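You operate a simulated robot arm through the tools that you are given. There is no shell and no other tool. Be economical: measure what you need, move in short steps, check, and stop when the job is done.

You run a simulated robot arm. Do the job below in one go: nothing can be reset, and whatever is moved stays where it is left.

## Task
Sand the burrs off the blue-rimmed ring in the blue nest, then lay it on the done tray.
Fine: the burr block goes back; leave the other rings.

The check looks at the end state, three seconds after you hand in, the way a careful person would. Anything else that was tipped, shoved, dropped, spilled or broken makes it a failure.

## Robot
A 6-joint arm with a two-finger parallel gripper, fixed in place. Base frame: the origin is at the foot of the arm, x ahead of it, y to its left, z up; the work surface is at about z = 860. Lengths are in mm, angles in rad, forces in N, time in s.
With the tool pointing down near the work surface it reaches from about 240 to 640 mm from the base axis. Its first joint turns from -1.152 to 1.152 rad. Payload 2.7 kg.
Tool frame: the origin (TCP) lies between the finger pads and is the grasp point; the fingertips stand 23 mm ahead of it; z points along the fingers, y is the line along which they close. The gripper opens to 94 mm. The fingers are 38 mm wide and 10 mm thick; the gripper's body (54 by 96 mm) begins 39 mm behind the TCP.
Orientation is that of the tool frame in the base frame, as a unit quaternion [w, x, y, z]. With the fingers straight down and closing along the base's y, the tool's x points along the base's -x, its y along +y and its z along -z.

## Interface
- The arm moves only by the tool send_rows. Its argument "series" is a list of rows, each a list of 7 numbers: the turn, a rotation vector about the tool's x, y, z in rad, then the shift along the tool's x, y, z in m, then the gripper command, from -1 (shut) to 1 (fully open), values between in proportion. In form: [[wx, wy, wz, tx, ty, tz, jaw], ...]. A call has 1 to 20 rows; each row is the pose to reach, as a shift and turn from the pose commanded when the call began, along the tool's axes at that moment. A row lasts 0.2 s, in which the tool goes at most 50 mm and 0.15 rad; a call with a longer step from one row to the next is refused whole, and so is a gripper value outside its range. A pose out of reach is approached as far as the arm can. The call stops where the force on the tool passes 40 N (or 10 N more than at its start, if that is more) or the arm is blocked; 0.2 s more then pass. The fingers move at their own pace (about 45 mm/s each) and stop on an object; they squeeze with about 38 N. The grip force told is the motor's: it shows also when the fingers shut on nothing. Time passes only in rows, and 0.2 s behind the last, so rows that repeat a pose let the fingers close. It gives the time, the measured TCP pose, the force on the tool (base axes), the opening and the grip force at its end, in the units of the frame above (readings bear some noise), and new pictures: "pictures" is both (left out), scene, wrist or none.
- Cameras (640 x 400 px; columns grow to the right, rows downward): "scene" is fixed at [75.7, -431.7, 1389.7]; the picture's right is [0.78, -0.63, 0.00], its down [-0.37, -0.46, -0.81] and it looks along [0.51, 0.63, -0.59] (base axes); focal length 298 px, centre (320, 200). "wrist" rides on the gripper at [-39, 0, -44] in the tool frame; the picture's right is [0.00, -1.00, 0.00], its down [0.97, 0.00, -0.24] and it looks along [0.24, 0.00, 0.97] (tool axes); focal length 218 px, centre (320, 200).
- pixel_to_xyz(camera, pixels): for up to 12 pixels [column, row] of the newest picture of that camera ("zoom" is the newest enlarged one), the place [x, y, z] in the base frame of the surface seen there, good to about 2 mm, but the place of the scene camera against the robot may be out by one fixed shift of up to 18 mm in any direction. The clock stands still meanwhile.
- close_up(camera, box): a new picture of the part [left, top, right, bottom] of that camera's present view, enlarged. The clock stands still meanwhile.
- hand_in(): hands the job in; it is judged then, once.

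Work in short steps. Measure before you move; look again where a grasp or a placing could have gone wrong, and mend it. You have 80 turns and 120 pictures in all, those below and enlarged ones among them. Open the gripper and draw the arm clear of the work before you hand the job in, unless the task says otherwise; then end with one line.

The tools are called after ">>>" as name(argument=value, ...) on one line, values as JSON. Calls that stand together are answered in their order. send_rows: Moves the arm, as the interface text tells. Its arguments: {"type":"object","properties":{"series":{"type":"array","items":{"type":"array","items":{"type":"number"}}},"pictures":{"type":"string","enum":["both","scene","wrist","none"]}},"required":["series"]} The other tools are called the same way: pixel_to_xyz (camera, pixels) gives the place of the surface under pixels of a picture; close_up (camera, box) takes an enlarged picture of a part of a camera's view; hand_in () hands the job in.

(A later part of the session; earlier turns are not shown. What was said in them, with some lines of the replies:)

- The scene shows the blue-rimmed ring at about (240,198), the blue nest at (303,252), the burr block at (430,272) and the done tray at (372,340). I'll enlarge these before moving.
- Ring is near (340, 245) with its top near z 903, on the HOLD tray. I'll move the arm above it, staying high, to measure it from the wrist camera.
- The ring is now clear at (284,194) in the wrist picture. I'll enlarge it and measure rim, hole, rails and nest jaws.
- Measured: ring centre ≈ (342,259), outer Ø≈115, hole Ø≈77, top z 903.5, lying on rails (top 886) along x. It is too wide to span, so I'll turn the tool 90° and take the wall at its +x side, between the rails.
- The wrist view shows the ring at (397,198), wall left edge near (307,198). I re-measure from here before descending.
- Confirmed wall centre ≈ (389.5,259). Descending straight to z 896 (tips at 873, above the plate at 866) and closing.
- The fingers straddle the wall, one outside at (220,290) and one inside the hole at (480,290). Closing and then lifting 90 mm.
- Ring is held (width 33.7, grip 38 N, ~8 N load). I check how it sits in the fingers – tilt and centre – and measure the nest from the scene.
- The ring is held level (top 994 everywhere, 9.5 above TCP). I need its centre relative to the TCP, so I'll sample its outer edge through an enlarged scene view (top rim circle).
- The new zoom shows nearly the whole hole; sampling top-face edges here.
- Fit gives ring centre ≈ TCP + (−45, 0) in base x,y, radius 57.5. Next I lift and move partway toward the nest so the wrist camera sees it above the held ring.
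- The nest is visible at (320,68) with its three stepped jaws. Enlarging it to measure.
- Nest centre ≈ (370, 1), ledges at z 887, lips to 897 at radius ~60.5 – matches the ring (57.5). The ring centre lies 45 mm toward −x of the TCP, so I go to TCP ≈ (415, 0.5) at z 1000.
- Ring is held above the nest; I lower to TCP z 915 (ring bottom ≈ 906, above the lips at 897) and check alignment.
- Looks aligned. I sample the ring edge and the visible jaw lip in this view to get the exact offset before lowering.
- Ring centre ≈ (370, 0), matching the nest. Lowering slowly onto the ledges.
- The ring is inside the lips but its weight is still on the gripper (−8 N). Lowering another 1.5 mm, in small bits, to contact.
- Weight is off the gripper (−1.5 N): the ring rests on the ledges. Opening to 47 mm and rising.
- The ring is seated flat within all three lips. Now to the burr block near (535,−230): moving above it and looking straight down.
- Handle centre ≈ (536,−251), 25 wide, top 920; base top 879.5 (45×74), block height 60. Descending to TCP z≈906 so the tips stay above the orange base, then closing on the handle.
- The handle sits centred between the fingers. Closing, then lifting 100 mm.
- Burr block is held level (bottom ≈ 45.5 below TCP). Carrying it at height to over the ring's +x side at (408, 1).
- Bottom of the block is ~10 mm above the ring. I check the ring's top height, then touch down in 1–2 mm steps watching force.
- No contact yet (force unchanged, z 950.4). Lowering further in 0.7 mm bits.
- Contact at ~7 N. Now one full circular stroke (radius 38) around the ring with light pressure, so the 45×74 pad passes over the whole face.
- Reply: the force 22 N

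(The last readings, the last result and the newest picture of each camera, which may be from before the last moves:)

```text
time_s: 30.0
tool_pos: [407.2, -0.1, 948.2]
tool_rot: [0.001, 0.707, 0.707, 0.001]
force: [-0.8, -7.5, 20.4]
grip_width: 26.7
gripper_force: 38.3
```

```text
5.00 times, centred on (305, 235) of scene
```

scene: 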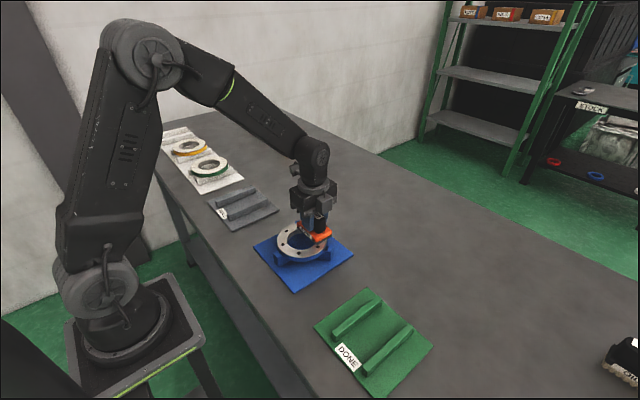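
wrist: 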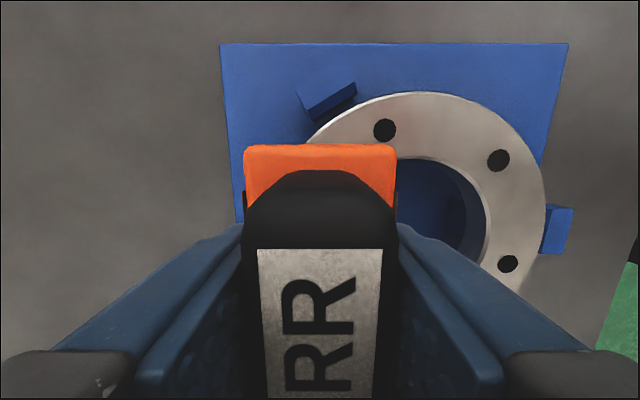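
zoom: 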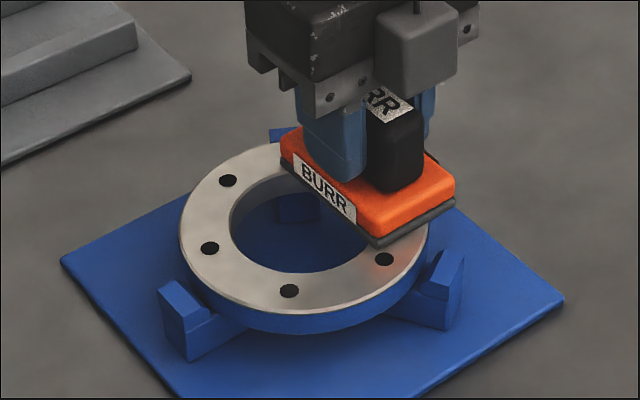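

The face has come clean: bright metal with dark holes visible. Lifting and moving back over the block's home position, then inspecting the whole ring.

>>> send_rows(series=[[0, 0, 0, 0, 0, -0.01, -1], [0, 0, 0, 0, 0, -0.035, -1], [0, 0, 0, 0, 0, -0.0573, -1], [0, 0, 0, -0.036, 0.0183, -0.0573, -1], [0, 0, 0, -0.072, 0.0366, -0.0573, -1], [0, 0, 0, -0.108, 0.0549, -0.0573, -1], [0, 0, 0, -0.144, 0.0731, -0.0573, -1], [0, 0, 0, -0.18, 0.0914, -0.0573, -1], [0, 0, 0, -0.216, 0.1097, -0.0573, -1], [0, 0, 0, -0.252, 0.128, -0.0573, -1], [0, 0, 0, -0.252, 0.128, -0.0573, -1]])

>>> close_up(camera="scene", box=[265, 195, 345, 275])

```text
time_s: 32.4
tool_pos: [536.2, -250.5, 1005.2]
tool_rot: [0.0, 0.707, 0.707, 0.0]
force: [-0.8, 0.2, -0.3]
grip_width: 26.5
gripper_force: 38.3
```

scene: 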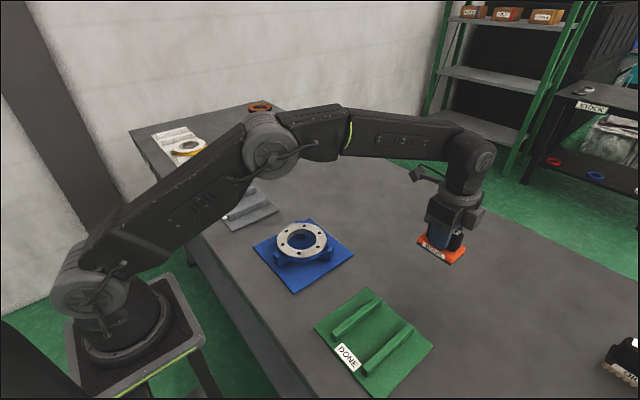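
wrist: 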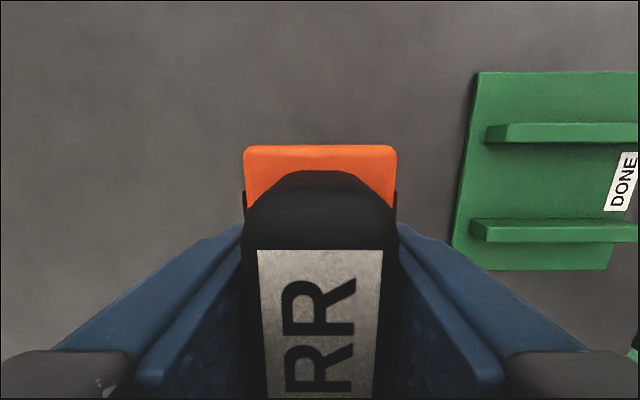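

```text
5.00 times, centred on (305, 235) of scene
```

zoom: 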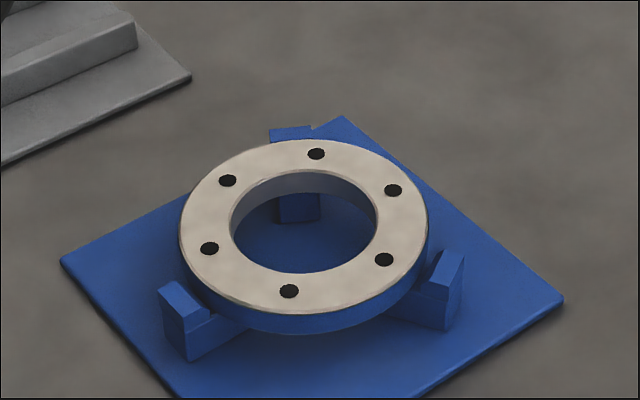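

The ring is fully clean and still seated. Setting the burr block back down at its original spot.

>>> send_rows(series=[[0, 0, 0, 0, 0, 0.03, -1], [0, 0, 0, 0, 0, 0.06, -1], [0, 0, 0, 0, 0, 0.085, -1], [0, 0, 0, 0, 0, 0.095, -1], [0, 0, 0, 0, 0, 0.0985, -1], [0, 0, 0, 0, 0, 0.0998, -1], [0, 0, 0, 0, 0, 0.0998, -1]], pictures="none")

>>> close_up(camera="scene", box=[390, 230, 470, 310])

```text
time_s: 34.0
tool_pos: [534.9, -251.1, 906.2]
tool_rot: [0.0, 0.707, 0.708, 0.001]
force: [0.1, -0.8, -0.9]
grip_width: 26.6
gripper_force: 38.0
```

```text
5.00 times, centred on (430, 270) of scene
```

zoom: 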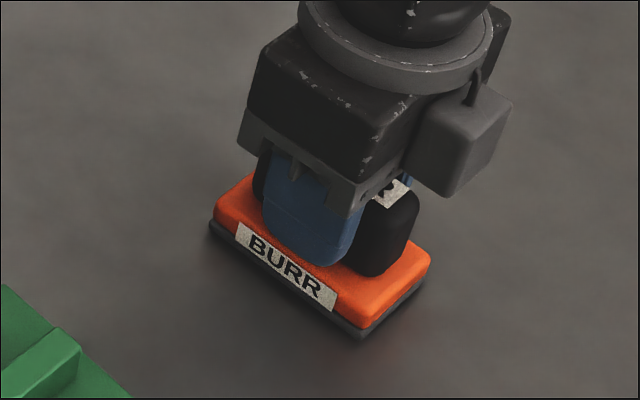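

Almost touching; lowering in 0.6 mm bits until the force changes.

>>> send_rows(series=[[0, 0, 0, 0, 0, 0.0006, -1], [0, 0, 0, 0, 0, 0.0012, -1], [0, 0, 0, 0, 0, 0.0012, -1]], pictures="none")

```text
time_s: 34.8
tool_pos: [535.8, -250.8, 905.3]
tool_rot: [0.0, 0.707, 0.707, 0.0]
force: [0.5, -0.1, -1.7]
grip_width: 26.9
gripper_force: 37.8
```

>>> send_rows(series=[[0, 0, 0, 0, 0, 0.0006, -1], [0, 0, 0, 0, 0, 0.0012, -1], [0, 0, 0, 0, 0, 0.0012, -1]], pictures="none")

```text
time_s: 35.6
tool_pos: [535.8, -251.0, 904.2]
tool_rot: [0.001, 0.707, 0.707, 0.0]
force: [-1.0, 0.5, 5.5]
grip_width: 26.9
gripper_force: 37.7
```

Block is on the table (+5.5 N). Opening, rising, and returning above the ring's +x side in the nest.

>>> send_rows(series=[[0, 0, 0, 0, 0, -0.0008, 0], [0, 0, 0, 0, 0, -0.0008, 0], [0, 0, 0, 0, 0, -0.0008, 0], [0, 0, 0, 0, 0, -0.03, 0], [0, 0, 0, 0, 0, -0.07, 0], [0, 0, 0, 0, 0, -0.1, 0], [0, 0, 0, 0.036, -0.0172, -0.1, 0], [0, 0, 0, 0.072, -0.0344, -0.1, 0], [0, 0, 0, 0.108, -0.0516, -0.1, 0], [0, 0, 0, 0.144, -0.0688, -0.1, 0], [0, 0, 0, 0.18, -0.086, -0.1, 0], [0, 0, 0, 0.216, -0.1035, -0.1, 0], [0, 0, 0, 0.252, -0.121, -0.1, 0], [0, 0, 0, 0.252, -0.121, -0.1, 0]])

>>> close_up(camera="wrist", box=[240, 50, 540, 350])

>>> close_up(camera="scene", box=[395, 240, 465, 305])

```text
time_s: 38.6
tool_pos: [415.7, 0.8, 1003.3]
tool_rot: [0.0, 0.707, 0.707, 0.0]
force: [0.6, 0.2, 0.2]
grip_width: 47.1
gripper_force: 0.0
```

scene: 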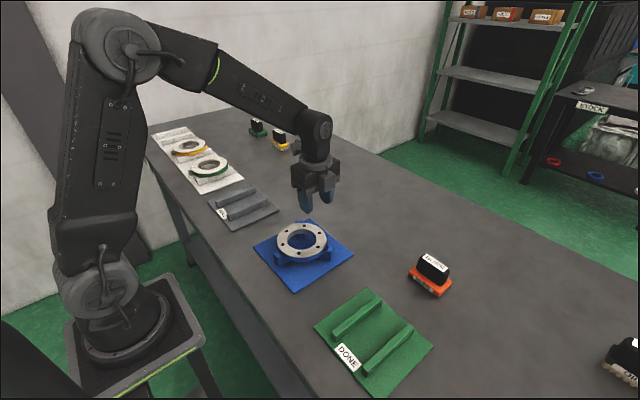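
wrist: 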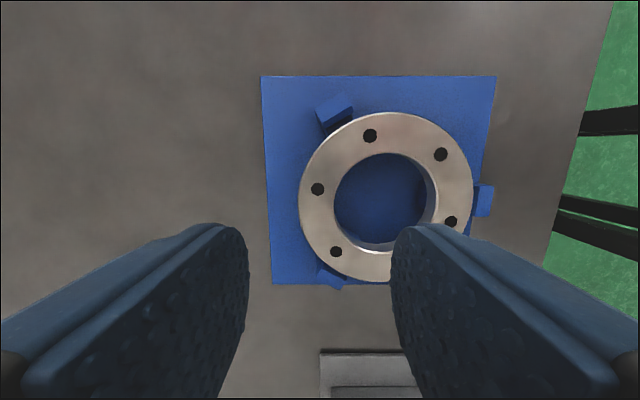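

```text
1.33 times, centred on (390, 200) of wrist
```

zoom: 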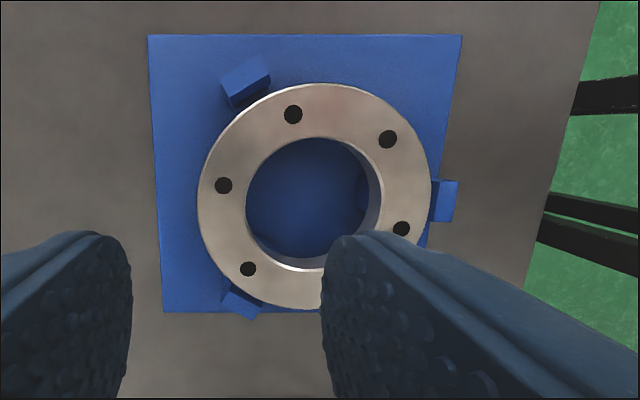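

```text
6.15 times, centred on (430, 272) of scene
```

zoom: 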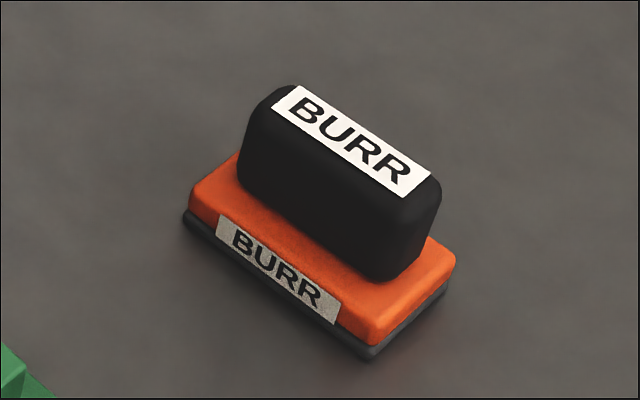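

Block is back where it was, upright. Ring is still at the same place relative to the TCP as on release; descending to 896 and gripping the wall again.

>>> send_rows(series=[[0, 0, 0, 0, 0, 0.03, 0], [0, 0, 0, 0, 0, 0.06, 0], [0, 0, 0, 0, 0, 0.09, 0], [0, 0, 0, 0, 0, 0.1075, 0], [0, 0, 0, 0, 0, 0.1075, 0], [0, 0, 0, 0, 0, 0.1075, -1], [0, 0, 0, 0, 0, 0.1075, -1], [0, 0, 0, 0, 0, 0.1075, -1], [0, 0, 0, 0, 0, 0.1075, -1]])

```text
time_s: 40.6
tool_pos: [415.5, 1.1, 894.3]
tool_rot: [0.0, 0.707, 0.708, 0.0]
force: [8.3, 0.8, 0.8]
grip_width: 33.7
gripper_force: 38.6
```

scene: 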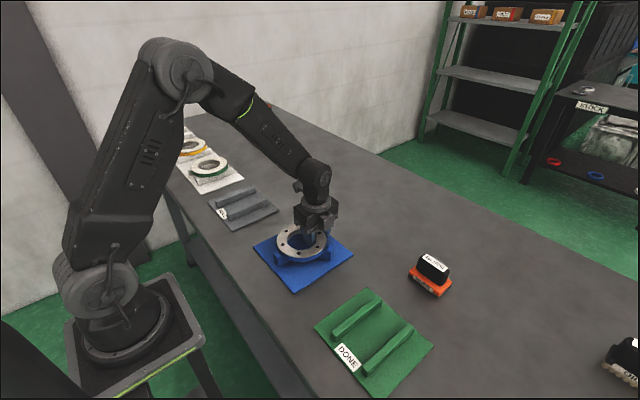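
wrist: 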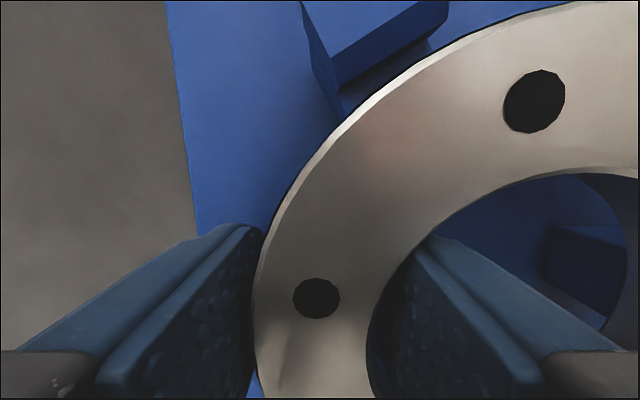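

Gripped; the 8 N sideways reading shows it bears on a lip, so I ease 1 mm to +x while lifting slowly, then rise.

>>> send_rows(series=[[0, 0, 0, 0, 0.0012, -0.001, -1], [0, 0, 0, 0, 0.0012, -0.006, -1], [0, 0, 0, 0, 0.0012, -0.014, -1], [0, 0, 0, 0, 0.0012, -0.04, -1], [0, 0, 0, 0, 0.0012, -0.08, -1], [0, 0, 0, 0, 0.0012, -0.12, -1], [0, 0, 0, 0, 0.0012, -0.12, -1]])

>>> pixel_to_xyz(camera="scene", pixels=[[315, 327], [369, 289], [431, 348], [375, 396], [372, 297], [405, 330], [340, 332], [370, 366], [432, 258], [347, 358]])

>>> close_up(camera="scene", box=[300, 270, 450, 400])

```text
time_s: 42.2
tool_pos: [415.0, 1.2, 1015.2]
tool_rot: [0.0, 0.707, 0.708, 0.0]
force: [-0.3, -1.0, -9.2]
grip_width: 33.7
gripper_force: 37.9
```

scene: 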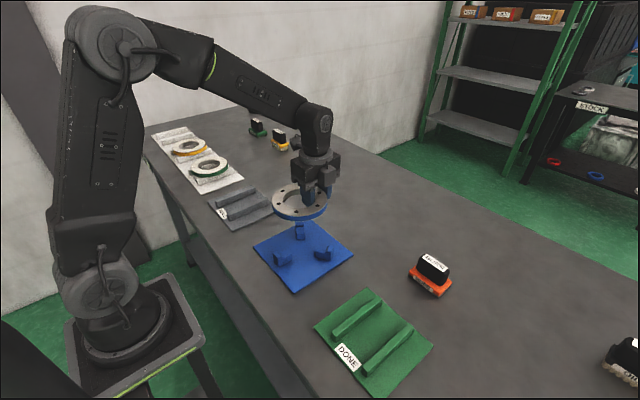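
wrist: 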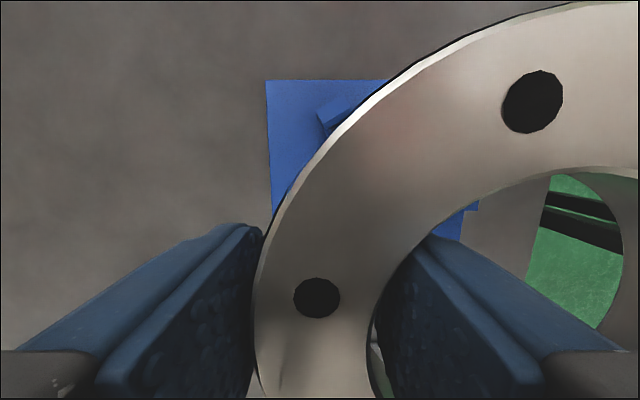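

```text
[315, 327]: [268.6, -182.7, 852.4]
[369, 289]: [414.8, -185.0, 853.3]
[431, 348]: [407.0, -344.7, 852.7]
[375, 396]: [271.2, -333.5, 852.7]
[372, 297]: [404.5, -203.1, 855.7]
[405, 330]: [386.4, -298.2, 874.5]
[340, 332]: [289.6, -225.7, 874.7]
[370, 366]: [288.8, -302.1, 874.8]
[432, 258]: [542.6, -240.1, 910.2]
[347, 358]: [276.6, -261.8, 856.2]
```

```text
3.08 times, centred on (375, 335) of scene
```

zoom: 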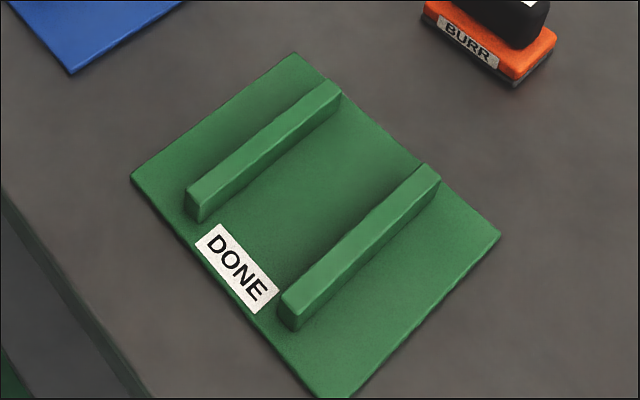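

Done tray: plate centre ≈ (341,−262), rails along x at y ≈ −224 and −300 (top 887). I move the ring so its centre will be at (344,−262), i.e. TCP (389,−262), keeping height.

>>> send_rows(series=[[0, 0, 0, -0.033, -0.0033, 0, -1], [0, 0, 0, -0.066, -0.0066, 0, -1], [0, 0, 0, -0.099, -0.0099, 0, -1], [0, 0, 0, -0.132, -0.0132, 0, -1], [0, 0, 0, -0.165, -0.0165, 0, -1], [0, 0, 0, -0.198, -0.0198, 0, -1], [0, 0, 0, -0.231, -0.0231, 0, -1], [0, 0, 0, -0.263, -0.026, 0, -1], [0, 0, 0, -0.263, -0.026, 0.03, -1], [0, 0, 0, -0.263, -0.026, 0.06, -1], [0, 0, 0, -0.263, -0.026, 0.09, -1], [0, 0, 0, -0.263, -0.026, 0.09, -1]])

>>> close_up(camera="scene", box=[300, 260, 450, 400])

>>> close_up(camera="wrist", box=[240, 0, 640, 400])

```text
time_s: 44.8
tool_pos: [389.2, -263.4, 926.0]
tool_rot: [0.0, 0.707, 0.707, 0.001]
force: [0.0, 0.7, -9.0]
grip_width: 33.6
gripper_force: 37.6
```

scene: 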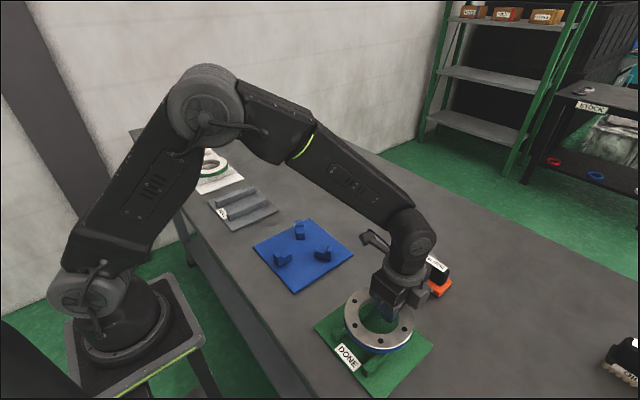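
wrist: 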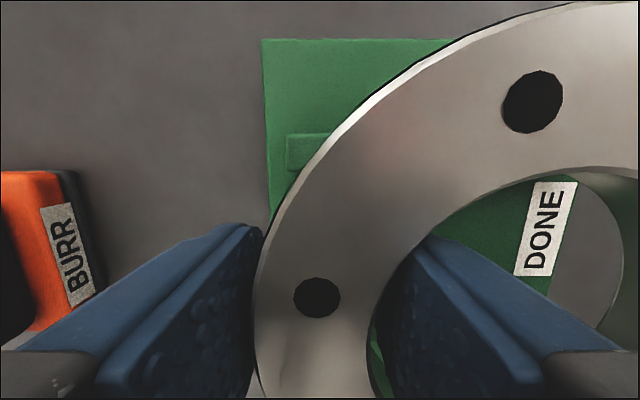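

```text
2.86 times, centred on (375, 330) of scene
```

zoom: 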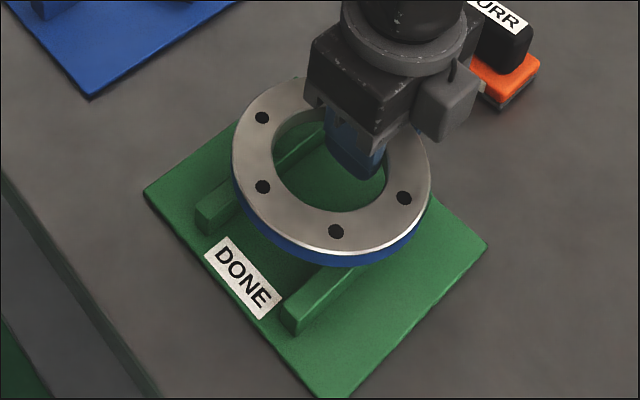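

```text
1.00 times, centred on (440, 200) of wrist
```

zoom: 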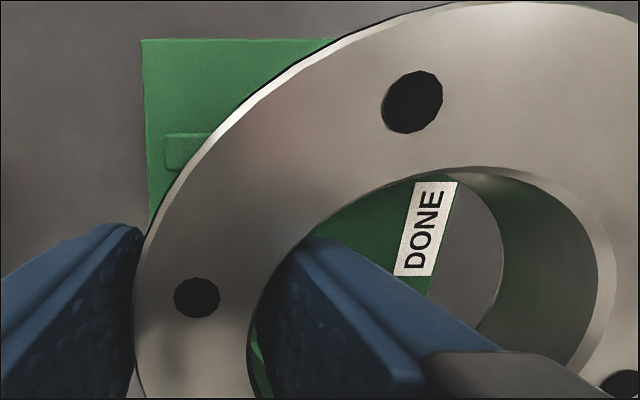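

The ring is centred over the two rails, and clear of the block. Lowering slowly toward contact at ≈895.

>>> send_rows(series=[[0, 0, 0, 0, 0, 0.01, -1], [0, 0, 0, 0, 0, 0.02, -1], [0, 0, 0, 0, 0, 0.026, -1], [0, 0, 0, 0, 0, 0.029, -1], [0, 0, 0, 0, 0, 0.029, -1]], pictures="none")

```text
time_s: 46.0
tool_pos: [390.0, -262.2, 896.3]
tool_rot: [0.001, 0.707, 0.707, 0.0]
force: [-0.7, 0.8, -8.6]
grip_width: 33.8
gripper_force: 38.0
```

>>> send_rows(series=[[0, 0, 0, 0, 0, 0.0006, -1], [0, 0, 0, 0, 0, 0.0012, -1], [0, 0, 0, 0, 0, 0.0012, -1]], pictures="none")

```text
time_s: 46.8
tool_pos: [389.6, -261.6, 895.4]
tool_rot: [0.0, 0.707, 0.707, 0.0]
force: [0.7, 1.1, 1.8]
grip_width: 33.9
gripper_force: 38.1
```

Weight is now carried by the rails (+1.8 N). Opening, rising straight up and drawing clear.

>>> send_rows(series=[[0, 0, 0, 0, 0, 0, 0], [0, 0, 0, 0, 0, 0, 0], [0, 0, 0, 0, 0, 0, 0], [0, 0, 0, 0, 0, -0.02, 0], [0, 0, 0, 0, 0, -0.06, 0], [0, 0, 0, 0, 0, -0.1, 0], [0, 0, 0, 0, 0, -0.14, 0], [0, 0, 0, 0.04, 0, -0.16, 0], [0, 0, 0, 0.08, 0, -0.18, 0], [0, 0, 0, 0.12, 0, -0.2, 0], [0, 0, 0, 0.16, 0, -0.22, 0.5], [0, 0, 0, 0.2, 0, -0.24, 0.5], [0, 0, 0, 0.2, 0, -0.24, 0.5]], pictures="scene")

>>> close_up(camera="scene", box=[300, 240, 470, 400])

```text
time_s: 49.6
tool_pos: [389.3, -61.7, 1136.1]
tool_rot: [0.0, 0.707, 0.707, 0.0]
force: [0.9, 0.2, 0.0]
grip_width: 70.6
gripper_force: 0.0
```

scene: 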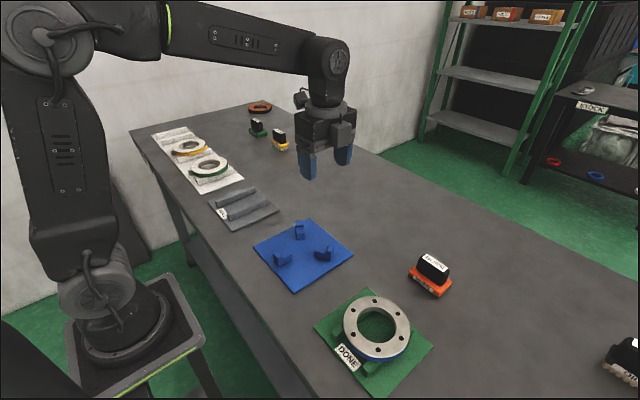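

```text
2.50 times, centred on (385, 320) of scene
```

zoom: 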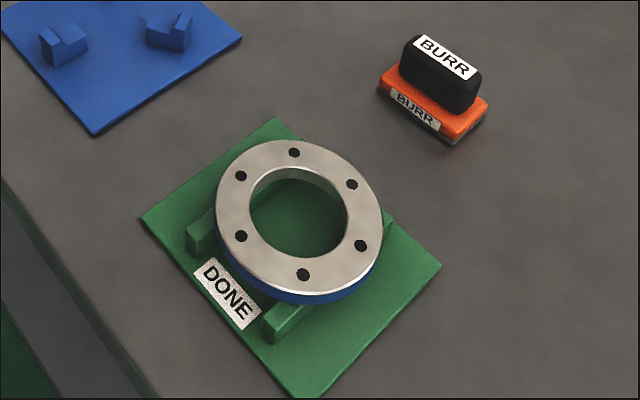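

The cleaned ring lies flat on the done tray's rails, the burr block is back in place, the other rings are untouched, and the open gripper is clear. Handing in.

>>> hand_in()

```text
The job is handed in.
```

The blue-rimmed ring's top face is sanded clean and lies on the done tray, the burr block is back in its place, and the other rings were not touched.
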